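You operate a simulated robot arm through the tools that you are given. There is no shell and no other tool. Be economical: measure what you need, move in short steps, check, and stop when the job is done.

The job below is to be done with a simulated robot arm. You get a single attempt, and the scene is never put back.

TASK
Put the red marker on the white address label on the top of the test desk.

The check looks at the end state, three seconds after you hand in, the way a careful person would. Anything else that was tipped, shoved, dropped, spilled or broken makes it a failure.

THE ROBOT
A 7-joint arm with a two-finger parallel gripper, fixed in place. Base frame: the origin is at the foot of the arm, x ahead of it, y to its left, z up; the work surface is at about z = 850. Units: mm, rad, N and s.
With the tool pointing down near the work surface it reaches from about 240 to 680 mm from the base axis. Its first joint turns from -1.152 to 1.152 rad. Payload 2.4 kg.
Tool frame: the origin (TCP) lies between the finger pads and is the grasp point; the fingertips stand 30 mm ahead of it; z points along the fingers, y is the line along which they close. Largest opening 94 mm; finger width 28, thickness 10; the body of the gripper, 50 by 96 mm, starts 55 mm behind the TCP.
Orientation is that of the tool frame in the base frame, as [roll, pitch, yaw] about the fixed x, y, z axes, in that order (R = Rz(yaw) Ry(pitch) Rx(roll)). With the fingers straight down and closing along the base's y, the tool's x points along the base's -x, its y along +y and its z along -z.

THE INTERFACE
- The arm moves only by the tool arm_command. Its argument "steps" is a list that holds one entry, the list of rows, each a list of 7 numbers: the shift along the tool's x, y, z in mm, then the turn, a rotation vector about the tool's x, y, z in rad, then the closure, from 0 (fully open) to 1 (shut). In form: [[[x, y, z, wx, wy, wz, claw], ...]]. A call has 1 to 12 rows; each row is the pose to reach, as a shift and turn from the pose commanded when the call began, along the tool's axes at that moment. Rows are played at 5 a second. More than 50 mm and 0.15 rad between two rows, or a gripper value outside its range, and nothing of the call is played. A pose out of reach is approached as far as the arm can. The call stops where the force on the tool passes 40 N (or 10 N more than at its start, if that is more) or the arm is blocked; 0.2 s more then pass. The fingers move at their own pace (about 153 mm/s each) and stop on an object; they squeeze with about 33 N. The grip force told is the motor's: it shows also when the fingers shut on nothing. Time passes only in rows, and 0.2 s behind the last, so rows that repeat a pose let the fingers close. It gives the time, the measured TCP pose, the force on the tool (base axes), the opening and the grip force at its end, in the units of the frame above (readings bear some noise), and new pictures: "show" is both (left out), scene, wrist or none.
- Cameras (640 x 400 px; columns grow to the right, rows downward): "scene" is fixed at [50.4, 478.2, 1450.1]; the picture's right is [-0.68, -0.73, 0.00], its down [-0.43, 0.40, -0.81] and it looks along [0.59, -0.55, -0.58] (base axes); focal length 311 px, centre (320, 200). "wrist" rides on the gripper at [76, 14, -102] in the tool frame; the picture's right is [-0.18, 0.98, 0.00], its down [-0.75, -0.14, -0.64] and it looks along [-0.63, -0.12, 0.77] (tool axes); focal length 243 px, centre (320, 200).
- locate(camera, pixels): there is no depth. For up to 12 entries [column, row, z] of the newest picture of that camera ("zoom" is the newest enlarged one), the place [x, y] in the base frame at which the ray of that pixel passes the height z, good to about 2 mm, but the place of the scene camera against the robot may be out by one fixed shift of up to 12 mm in any direction. The clock stands still meanwhile.
- inspect(camera, box): a new picture of the part [left, top, right, bottom] of that camera's present view, enlarged. The clock stands still meanwhile.
- hand_in(): hands the job in; it is judged then, once.

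Work in short steps. Measure before you move; look again where a grasp or a placing could have gone wrong, and mend it. You have 60 turns and 170 pictures in all, those below and enlarged ones among them. Open the gripper and draw the arm clear of the work before you hand the job in, unless the task says otherwise; then end with one line.

The tools are called after "Emit:" as name(argument=value, ...) on one line, values as JSON. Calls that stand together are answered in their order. arm_command: Moves the arm, as the interface text tells. Its arguments: {"type":"object","properties":{"steps":{"type":"array"},"show":{"type":"string","enum":["both","scene","wrist","none"]}},"required":["steps"]} The other tools are called the same way: locate (camera, pixels) gives the place at which the rays of pixels pass given heights; inspect (camera, box) takes an enlarged picture of a part of a camera's view; hand_in () hands the job in.

At the start:

```text
time_s: 0.0
ee_pos: [408.6, -166.6, 1058.5]
tcp_rot: [3.141, -0.001, 3.14]
wrist_force: [0.1, -0.5, -0.3]
width: 93.6
grip_force: 0.0
```

scene: 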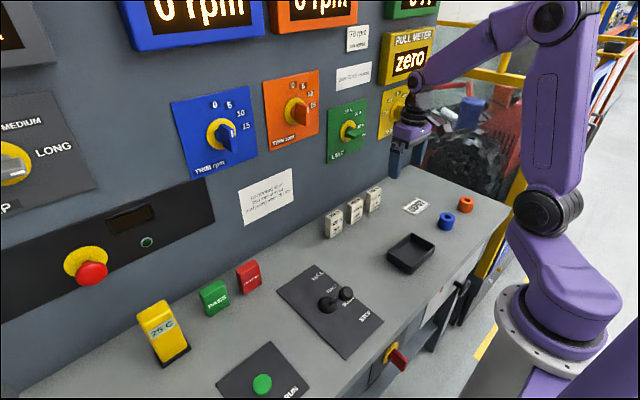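
wrist: 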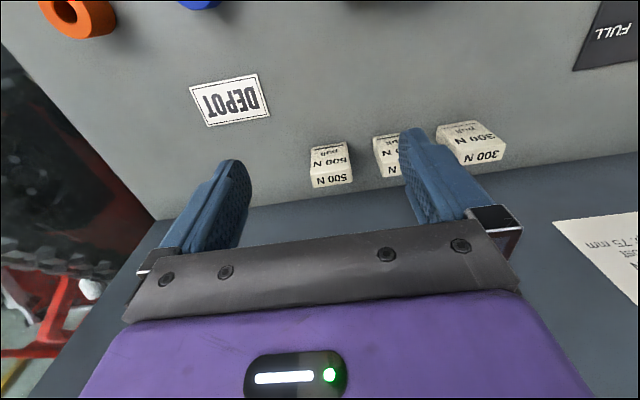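

The scene shows a red block at about (249,277), a green one at (214,297) and the DEPOT label at (415,206). I enlarge these to identify them.

Emit:
inspect(camera="scene", box=[130, 240, 290, 340])

Emit:
inspect(camera="scene", box=[320, 170, 480, 270])

Emit:
locate(camera="scene", pixels=[[415, 206, 850], [403, 210, 850], [414, 215, 850], [428, 205, 850], [416, 198, 850], [241, 296, 850], [262, 287, 850], [249, 277, 870]])

Emit:
locate(camera="wrist", pixels=[[190, 87, 850], [257, 74, 850], [270, 115, 850], [207, 126, 850], [230, 100, 850]])

```text
4.00 times, centred on (210, 290) of scene
```

zoom: 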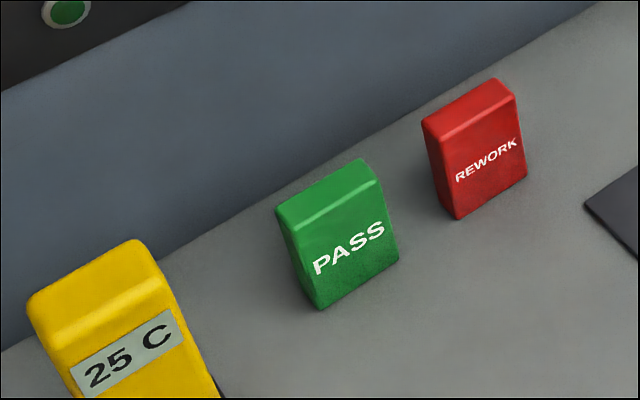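

```text
4.00 times, centred on (400, 220) of scene
```

zoom: 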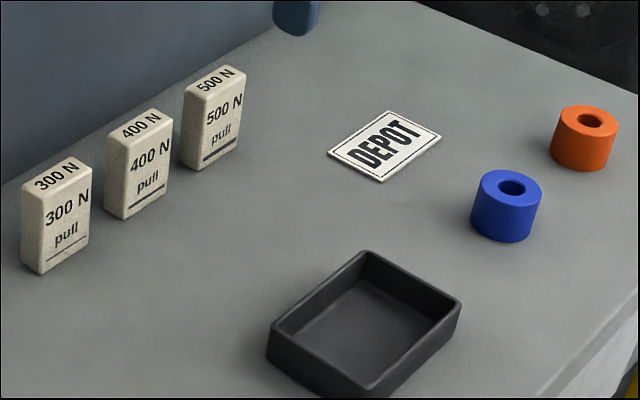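

```text
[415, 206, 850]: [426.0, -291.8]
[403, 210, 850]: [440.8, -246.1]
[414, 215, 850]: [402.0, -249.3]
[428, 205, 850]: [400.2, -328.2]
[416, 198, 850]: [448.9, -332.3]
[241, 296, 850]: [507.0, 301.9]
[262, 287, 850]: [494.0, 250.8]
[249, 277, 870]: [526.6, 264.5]
```

```text
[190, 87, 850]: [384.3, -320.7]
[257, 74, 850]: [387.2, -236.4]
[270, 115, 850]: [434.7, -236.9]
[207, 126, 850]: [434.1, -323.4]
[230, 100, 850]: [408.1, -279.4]
```

The red marker is the REWORK block near (481–494, 261–312) after the scene-to-wrist correction. The label measures about 48 × 85 mm, centred near (410,-279) by the wrist camera. I move over towards the marker, staying high.

Emit:
arm_command(steps=[[[0, 45, 0, 0, 0, 0, 0], [0, 90, 0, 0, 0, 0, 0], [0, 135, 0, 0, 0, 0, 0], [0, 180, 0, 0, 0, 0, 0], [0, 225, 0, 0, 0, 0, 0], [0, 270, 0, 0, 0, 0, 0], [0, 315, 0, 0, 0, 0, 0], [0, 360, 0, 0, 0, 0, 0], [0, 405, 0, 0, 0, 0, 0], [0, 440, 0, 0, 0, 0, 0], [0, 450, 0, 0, 0, 0, 0], [0, 450, 0, 0, 0, 0, 0]]])

```text
time_s: 2.6
ee_pos: [406.1, 283.5, 1056.8]
tcp_rot: [-3.141, -0.001, 3.141]
wrist_force: [0.4, 0.3, -0.6]
width: 93.9
grip_force: 0.0
```

scene: 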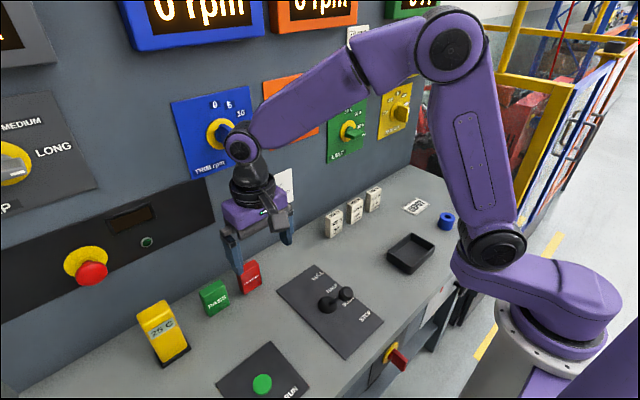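
wrist: 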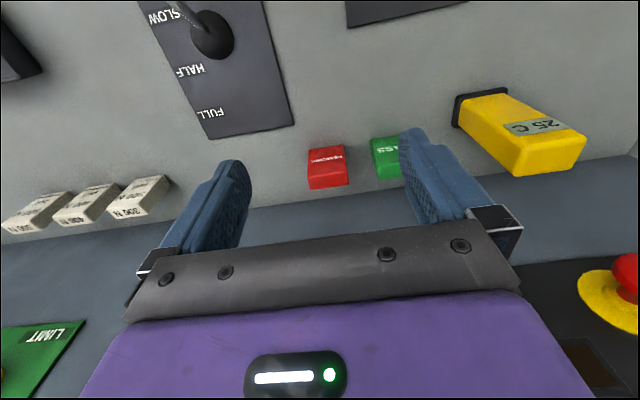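

The red block is at wrist (308–349, 144–190). I enlarge it to measure its corners.

Emit:
inspect(camera="wrist", box=[280, 130, 408, 210])

```text
5.00 times, centred on (344, 170) of wrist
```

zoom: 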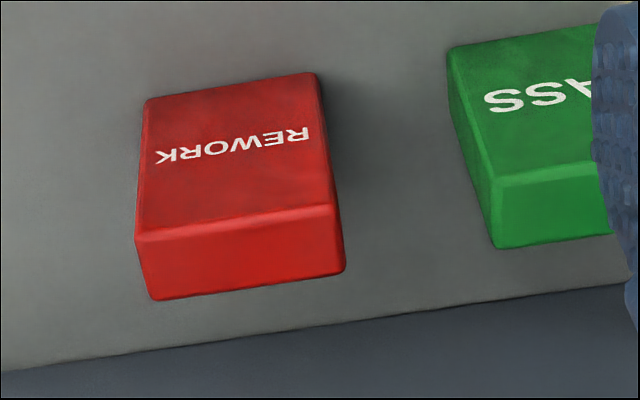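

Base front corners are at zoom (145,98) and (315,72), and the top face spans (135,238), (335,207), (345,272), (155,300). I locate them at several heights to get the block's height.

Emit:
locate(camera="zoom", pixels=[[145, 98, 850], [315, 72, 850], [135, 238, 890], [335, 207, 890], [135, 238, 900], [335, 207, 900], [345, 272, 900], [155, 300, 900], [135, 238, 910], [335, 207, 910], [455, 45, 850], [500, 248, 900]])

Emit:
locate(camera="scene", pixels=[[244, 294, 850], [262, 284, 850]])

```text
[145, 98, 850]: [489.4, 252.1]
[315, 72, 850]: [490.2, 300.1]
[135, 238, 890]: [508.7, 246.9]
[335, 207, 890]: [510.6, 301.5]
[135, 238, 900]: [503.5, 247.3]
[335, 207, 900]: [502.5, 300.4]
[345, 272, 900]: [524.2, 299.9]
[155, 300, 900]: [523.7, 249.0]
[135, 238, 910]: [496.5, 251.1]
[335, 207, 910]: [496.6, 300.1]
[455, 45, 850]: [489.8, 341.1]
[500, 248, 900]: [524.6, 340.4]
```

```text
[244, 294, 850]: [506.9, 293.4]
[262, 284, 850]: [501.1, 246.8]
```

The block spans about x 490–510, y 252–300, with its top near z 917, and the green block starts at y 340. I check where the wall line is and move above the block with the opening cut to about 70 mm.

Emit:
locate(camera="zoom", pixels=[[155, 350, 850], [345, 325, 850], [345, 272, 917], [155, 300, 917], [135, 238, 917], [335, 207, 917]])

Emit:
arm_command(steps=[[[-30, -7.5, 10, 0, 0, 0, 0.25], [-60, -7.5, 20, 0, 0, 0, 0.25], [-93, -7.5, 30, 0, 0, 0, 0.25], [-93, -7.5, 57, 0, 0, 0, 0.25], [-93, -7.5, 57, 0, 0, 0, 0.25]]])

```text
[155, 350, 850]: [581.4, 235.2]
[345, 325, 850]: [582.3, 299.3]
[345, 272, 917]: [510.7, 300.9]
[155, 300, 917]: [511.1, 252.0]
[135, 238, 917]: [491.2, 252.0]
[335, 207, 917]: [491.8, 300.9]
```

```text
time_s: 3.8
ee_pos: [500.0, 275.1, 1001.9]
tcp_rot: [3.141, 0.0, 3.141]
wrist_force: [-0.7, -0.5, 0.6]
width: 70.8
grip_force: 0.1
```

scene: 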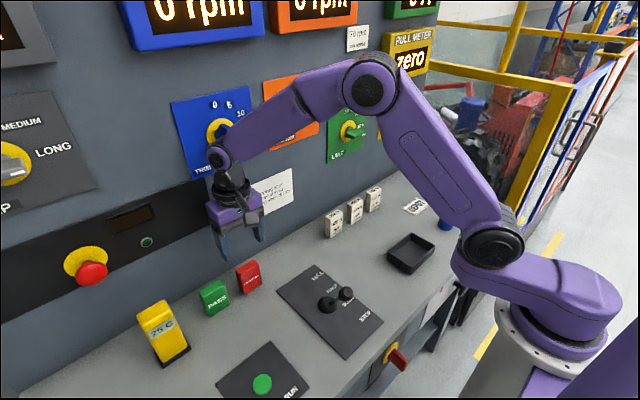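
wrist: 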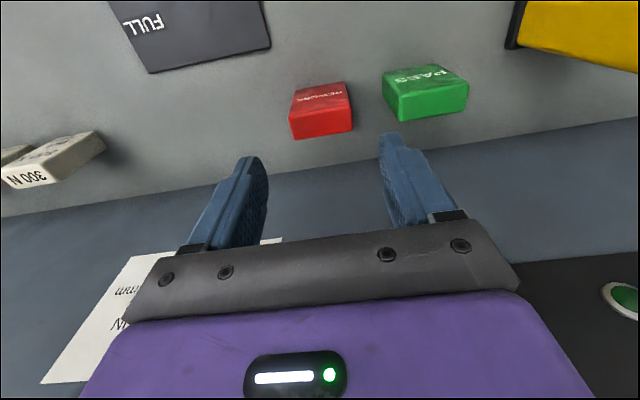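

The fingers are over the block, whose top face is at wrist (290–352, 105–139). I cross-check the block position from this nearer view.

Emit:
inspect(camera="wrist", box=[260, 70, 388, 150])

```text
5.00 times, centred on (324, 110) of wrist
```

zoom: 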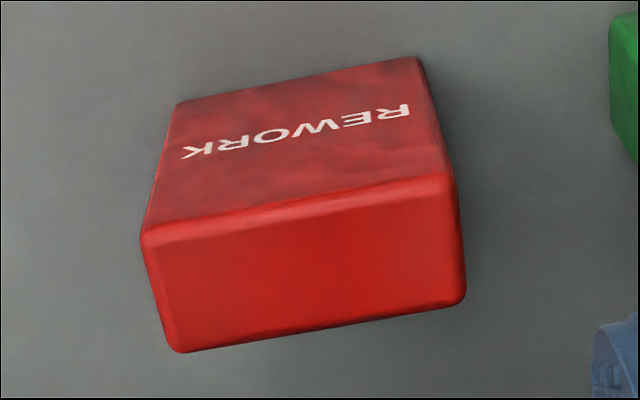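

The base front corners are at (178,105) and (417,58), and the top corners at (142,238), (453,178), (465,298), (178,352).

Emit:
locate(camera="zoom", pixels=[[178, 105, 850], [417, 58, 850], [142, 238, 917], [453, 178, 917], [465, 298, 917], [178, 352, 917], [142, 238, 910], [453, 178, 910], [610, 20, 850]])

```text
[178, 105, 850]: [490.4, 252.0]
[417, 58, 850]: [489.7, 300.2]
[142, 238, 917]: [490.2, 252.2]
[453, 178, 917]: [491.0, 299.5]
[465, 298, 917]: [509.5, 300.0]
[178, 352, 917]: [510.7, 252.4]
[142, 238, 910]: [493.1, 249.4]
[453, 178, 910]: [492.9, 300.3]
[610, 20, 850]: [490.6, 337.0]
```

The position is confirmed: centre (500, 276), top 917. I descend to TCP z = 890 and close.

Emit:
arm_command(steps=[[[0, 1, 40, 0, 0, 0, 0.25], [0, 1, 75, 0, 0, 0, 0.25], [0, 1, 100, 0, 0, 0, 0.25], [0, 1, 112, 0, 0, 0, 0.25], [0, 1, 112, 0, 0, 0, 0.25], [0, 1, 112, 0, 0, 0, 0.6], [0, 1, 112, 0, 0, 0, 1], [0, 1, 112, 0, 0, 0, 1], [0, 1, 112, 0, 0, 0, 1]]])

```text
time_s: 5.8
ee_pos: [502.2, 274.1, 889.5]
tcp_rot: [-3.14, 0.002, -3.141]
wrist_force: [-0.3, -0.2, 1.1]
width: 53.3
grip_force: 33.7
```

scene: 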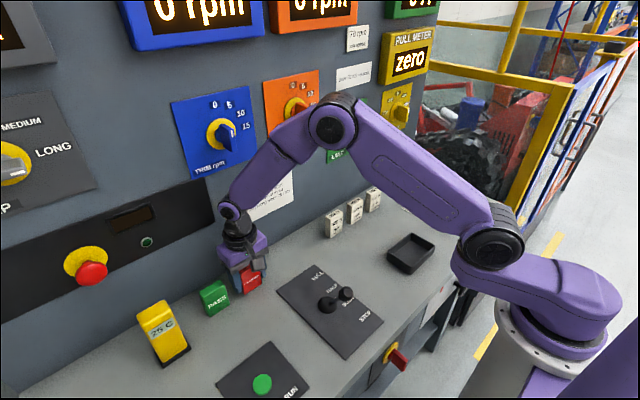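
wrist: 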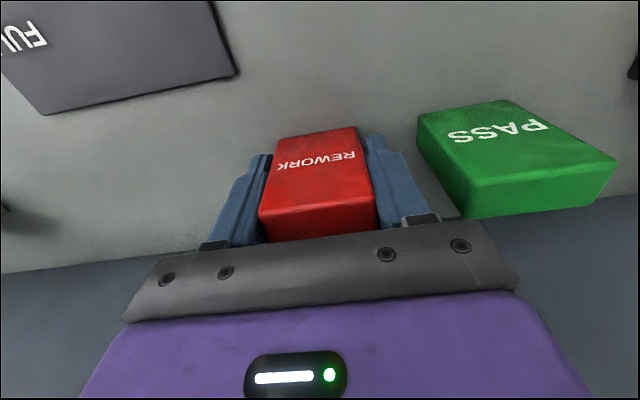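

The grip is firm (33.7 N, width 53). I lift straight up and draw back to x ≈ 410.

Emit:
arm_command(steps=[[[0, 0, -15, 0, 0, 0, 1], [0, 0, -50, 0, 0, 0, 1], [0, 0, -90, 0, 0, 0, 1], [0, 0, -130, 0, 0, 0, 1], [0, 0, -165, 0, 0, 0, 1], [30, 0, -165, 0, 0, 0, 1], [60, -15, -165, 0, 0, 0, 1], [90, -40, -165, 0, 0, 0, 1], [90, -75, -165, 0, 0, 0, 1], [90, -110, -165, 0, 0, 0, 1], [90, -145, -165, 0, 0, 0, 1], [90, -170, -165, 0, 0, 0, 1]]])

```text
time_s: 8.4
ee_pos: [411.3, 108.5, 1053.8]
tcp_rot: [-3.141, 0.001, -3.14]
wrist_force: [0.2, 0.2, -0.3]
width: 53.0
grip_force: 32.8
```

scene: 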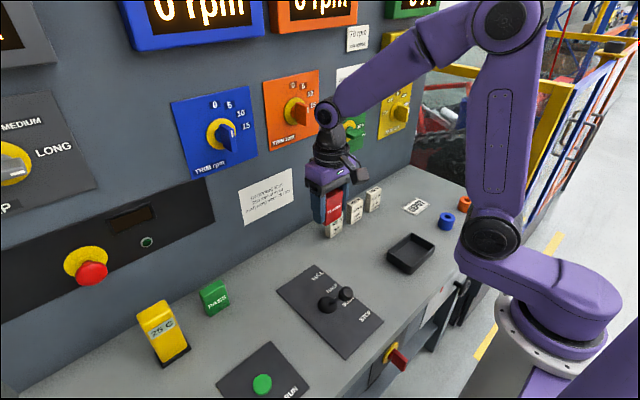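
wrist: 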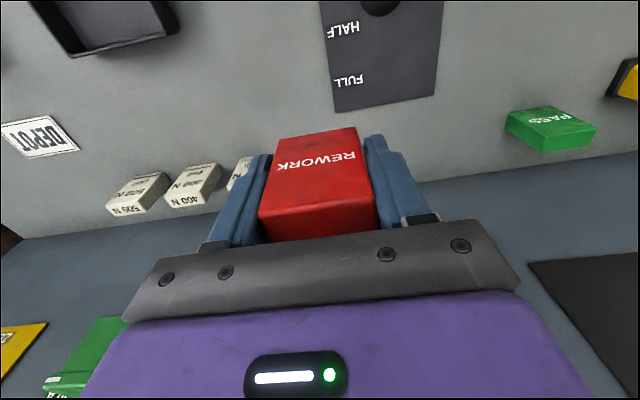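

The marker is held upright. I continue towards y ≈ -230, staying high.

Emit:
arm_command(steps=[[[0, -30, 0, 0, 0, 0, 1], [0, -70, 0, 0, 0, 0, 1], [0, -110, 0, 0, 0, 0, 1], [0, -150, 0, 0, 0, 0, 1], [0, -190, 0, 0, 0, 0, 1], [0, -230, 0, 0, 0, 0, 1], [0, -270, 0, 0, 0, 0, 1], [0, -305, 0, 0, 0, 0, 1], [0, -330, 0, 0, 0, 0, 1], [0, -340, 0, 0, 0, 0, 1], [0, -340, 0, 0, 0, 0, 1]]])

```text
time_s: 10.8
ee_pos: [411.1, -233.9, 1052.0]
tcp_rot: [-3.141, 0.001, 3.141]
wrist_force: [0.7, -0.5, -0.9]
width: 53.2
grip_force: 32.5
```

scene: 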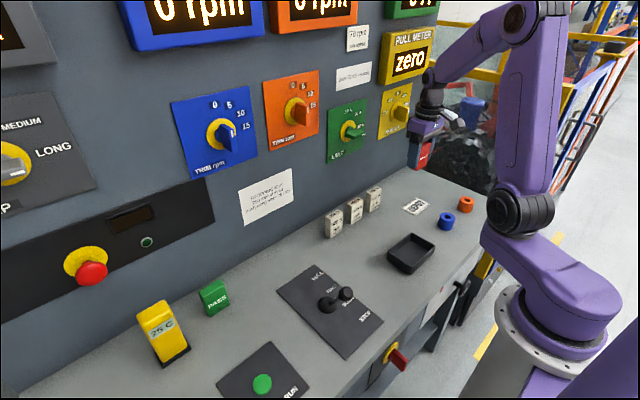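
wrist: 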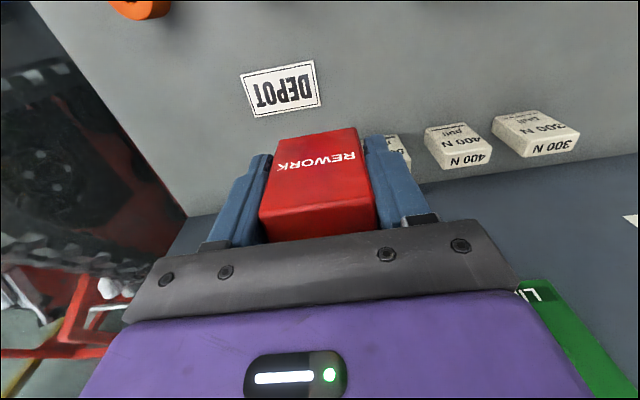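

The label is visible at (240,74), (313,60), (322,104), (255,117). I re-measure its centre from here.

Emit:
locate(camera="wrist", pixels=[[240, 74, 850], [313, 60, 850], [322, 104, 850], [255, 117, 850], [281, 88, 850]])

```text
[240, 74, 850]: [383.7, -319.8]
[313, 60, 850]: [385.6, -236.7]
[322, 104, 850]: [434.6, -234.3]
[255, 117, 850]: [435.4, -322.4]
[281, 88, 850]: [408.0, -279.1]
```

The label centre is (410,-278). I shift 44 mm in y and descend most of the way, to about z 897.

Emit:
arm_command(steps=[[[0, -20, 0, 0, 0, 0, 1], [0.5, -44, 0, 0, 0, 0, 1], [0.5, -44, 40, 0, 0, 0, 1], [0.5, -44, 80, 0, 0, 0, 1], [0.5, -44, 115, 0, 0, 0, 1], [0.5, -44, 140, 0, 0, 0, 1], [0.5, -44, 155, 0, 0, 0, 1], [0.5, -44, 155, 0, 0, 0, 1]]])

```text
time_s: 12.6
ee_pos: [409.4, -277.7, 899.0]
tcp_rot: [3.141, 0.0, -3.14]
wrist_force: [0.2, -0.2, -1.2]
width: 53.3
grip_force: 33.2
```

scene: 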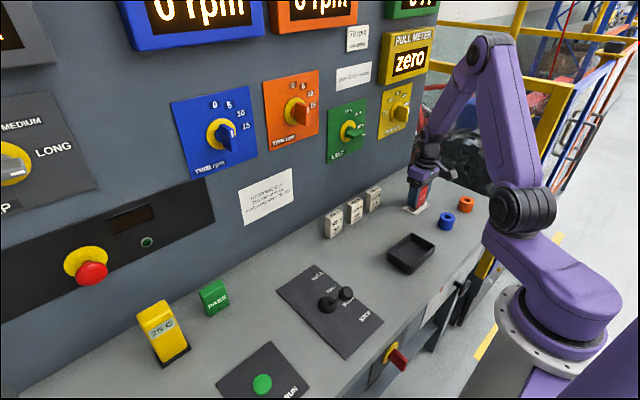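
wrist: 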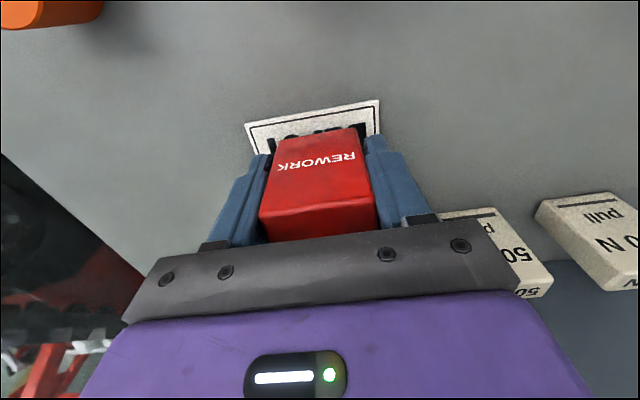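

The marker is over the label's centre, about 8 mm up. I lower in small steps and watch the force.

Emit:
arm_command(steps=[[[0, 0, 3, 0, 0, 0, 1], [0, 0, 6, 0, 0, 0, 1], [0, 0, 8, 0, 0, 0, 1], [0, 0, 8, 0, 0, 0, 1]]])

```text
time_s: 13.6
ee_pos: [410.9, -277.6, 892.5]
tcp_rot: [-3.14, 0.004, -3.14]
wrist_force: [-2.9, 2.5, 24.1]
width: 53.4
grip_force: 33.1
```

scene: 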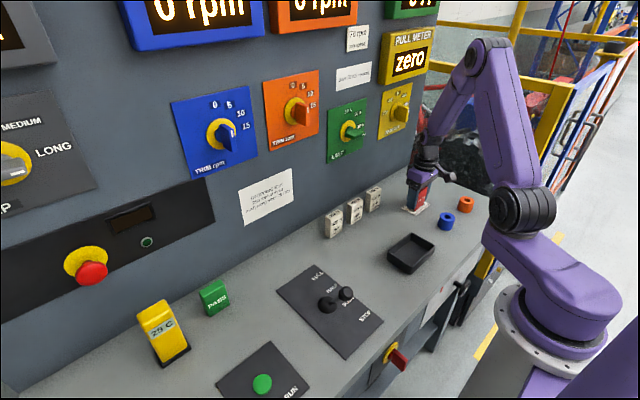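
wrist: 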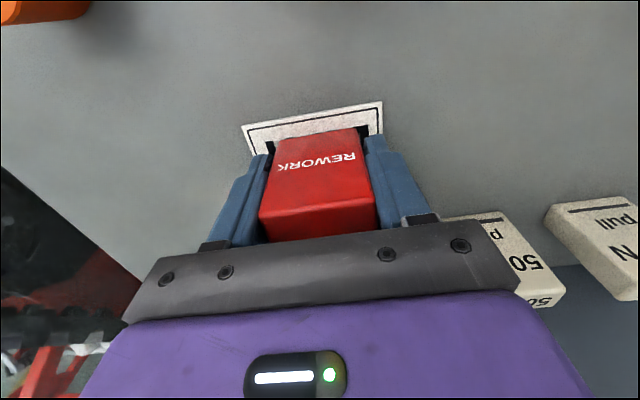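

Contact is at 24 N, so the marker stands on the label. I ease off 1 mm, open to about 72 mm, then rise straight up.

Emit:
arm_command(steps=[[[0, 0, -1, 0, 0, 0, 1], [0, 0, -1, 0, 0, 0, 0.35], [0, 0, -1, 0, 0, 0, 0.24], [0, 0, -1, 0, 0, 0, 0.24], [0, 0, -15, 0, 0, 0, 0.24], [0, 0, -50, 0, 0, 0, 0.24], [0, 0, -90, 0, 0, 0, 0.24], [0, 0, -130, 0, 0, 0, 0.24], [0, 0, -160, 0, 0, 0, 0.24], [0, 0, -160, 0, 0, 0, 0.24]]])

```text
time_s: 15.8
ee_pos: [409.9, -280.1, 1049.2]
tcp_rot: [-3.141, 0.0, 3.141]
wrist_force: [-1.0, 0.6, -0.1]
width: 71.5
grip_force: 0.0
```

scene: 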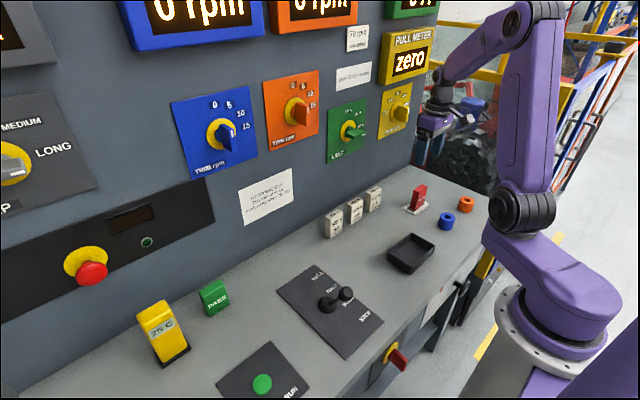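
wrist: 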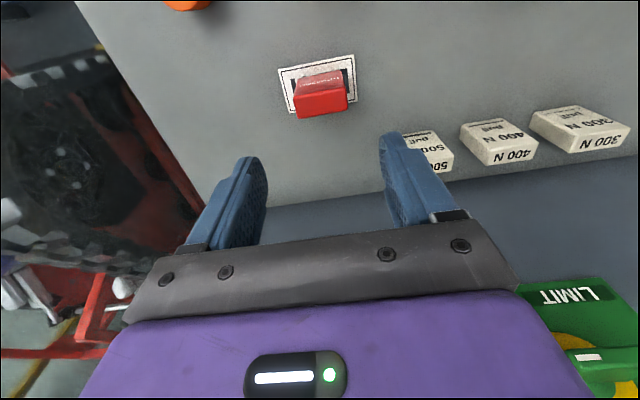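

The marker stands on the label at scene (418,197). I check it closely and move the arm aside with the gripper fully open.

Emit:
arm_command(steps=[[[0, 30, -10, 0, 0, 0, 0], [0, 70, -10, 0, 0, 0, 0], [0, 110, -10, 0, 0, 0, 0], [0, 110, -10, 0, 0, 0, 0]]], show="none")

Emit:
inspect(camera="scene", box=[320, 170, 480, 270])

```text
time_s: 16.8
ee_pos: [408.9, -167.8, 1056.1]
tcp_rot: [3.141, -0.001, -3.141]
wrist_force: [-0.5, -0.1, 0.4]
width: 94.3
grip_force: 0.0
```

```text
4.00 times, centred on (400, 220) of scene
```

zoom: 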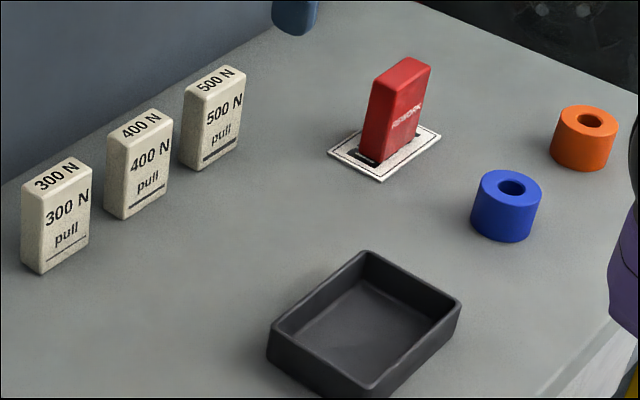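

The marker stands upright, wholly within the label, and nothing else has moved. The arm is clear and the gripper open, so I hand in.

Emit:
hand_in()

```text
The job is handed in.
```

The red REWORK marker is standing upright on the white DEPOT label, nothing else was disturbed, and the job is handed in.
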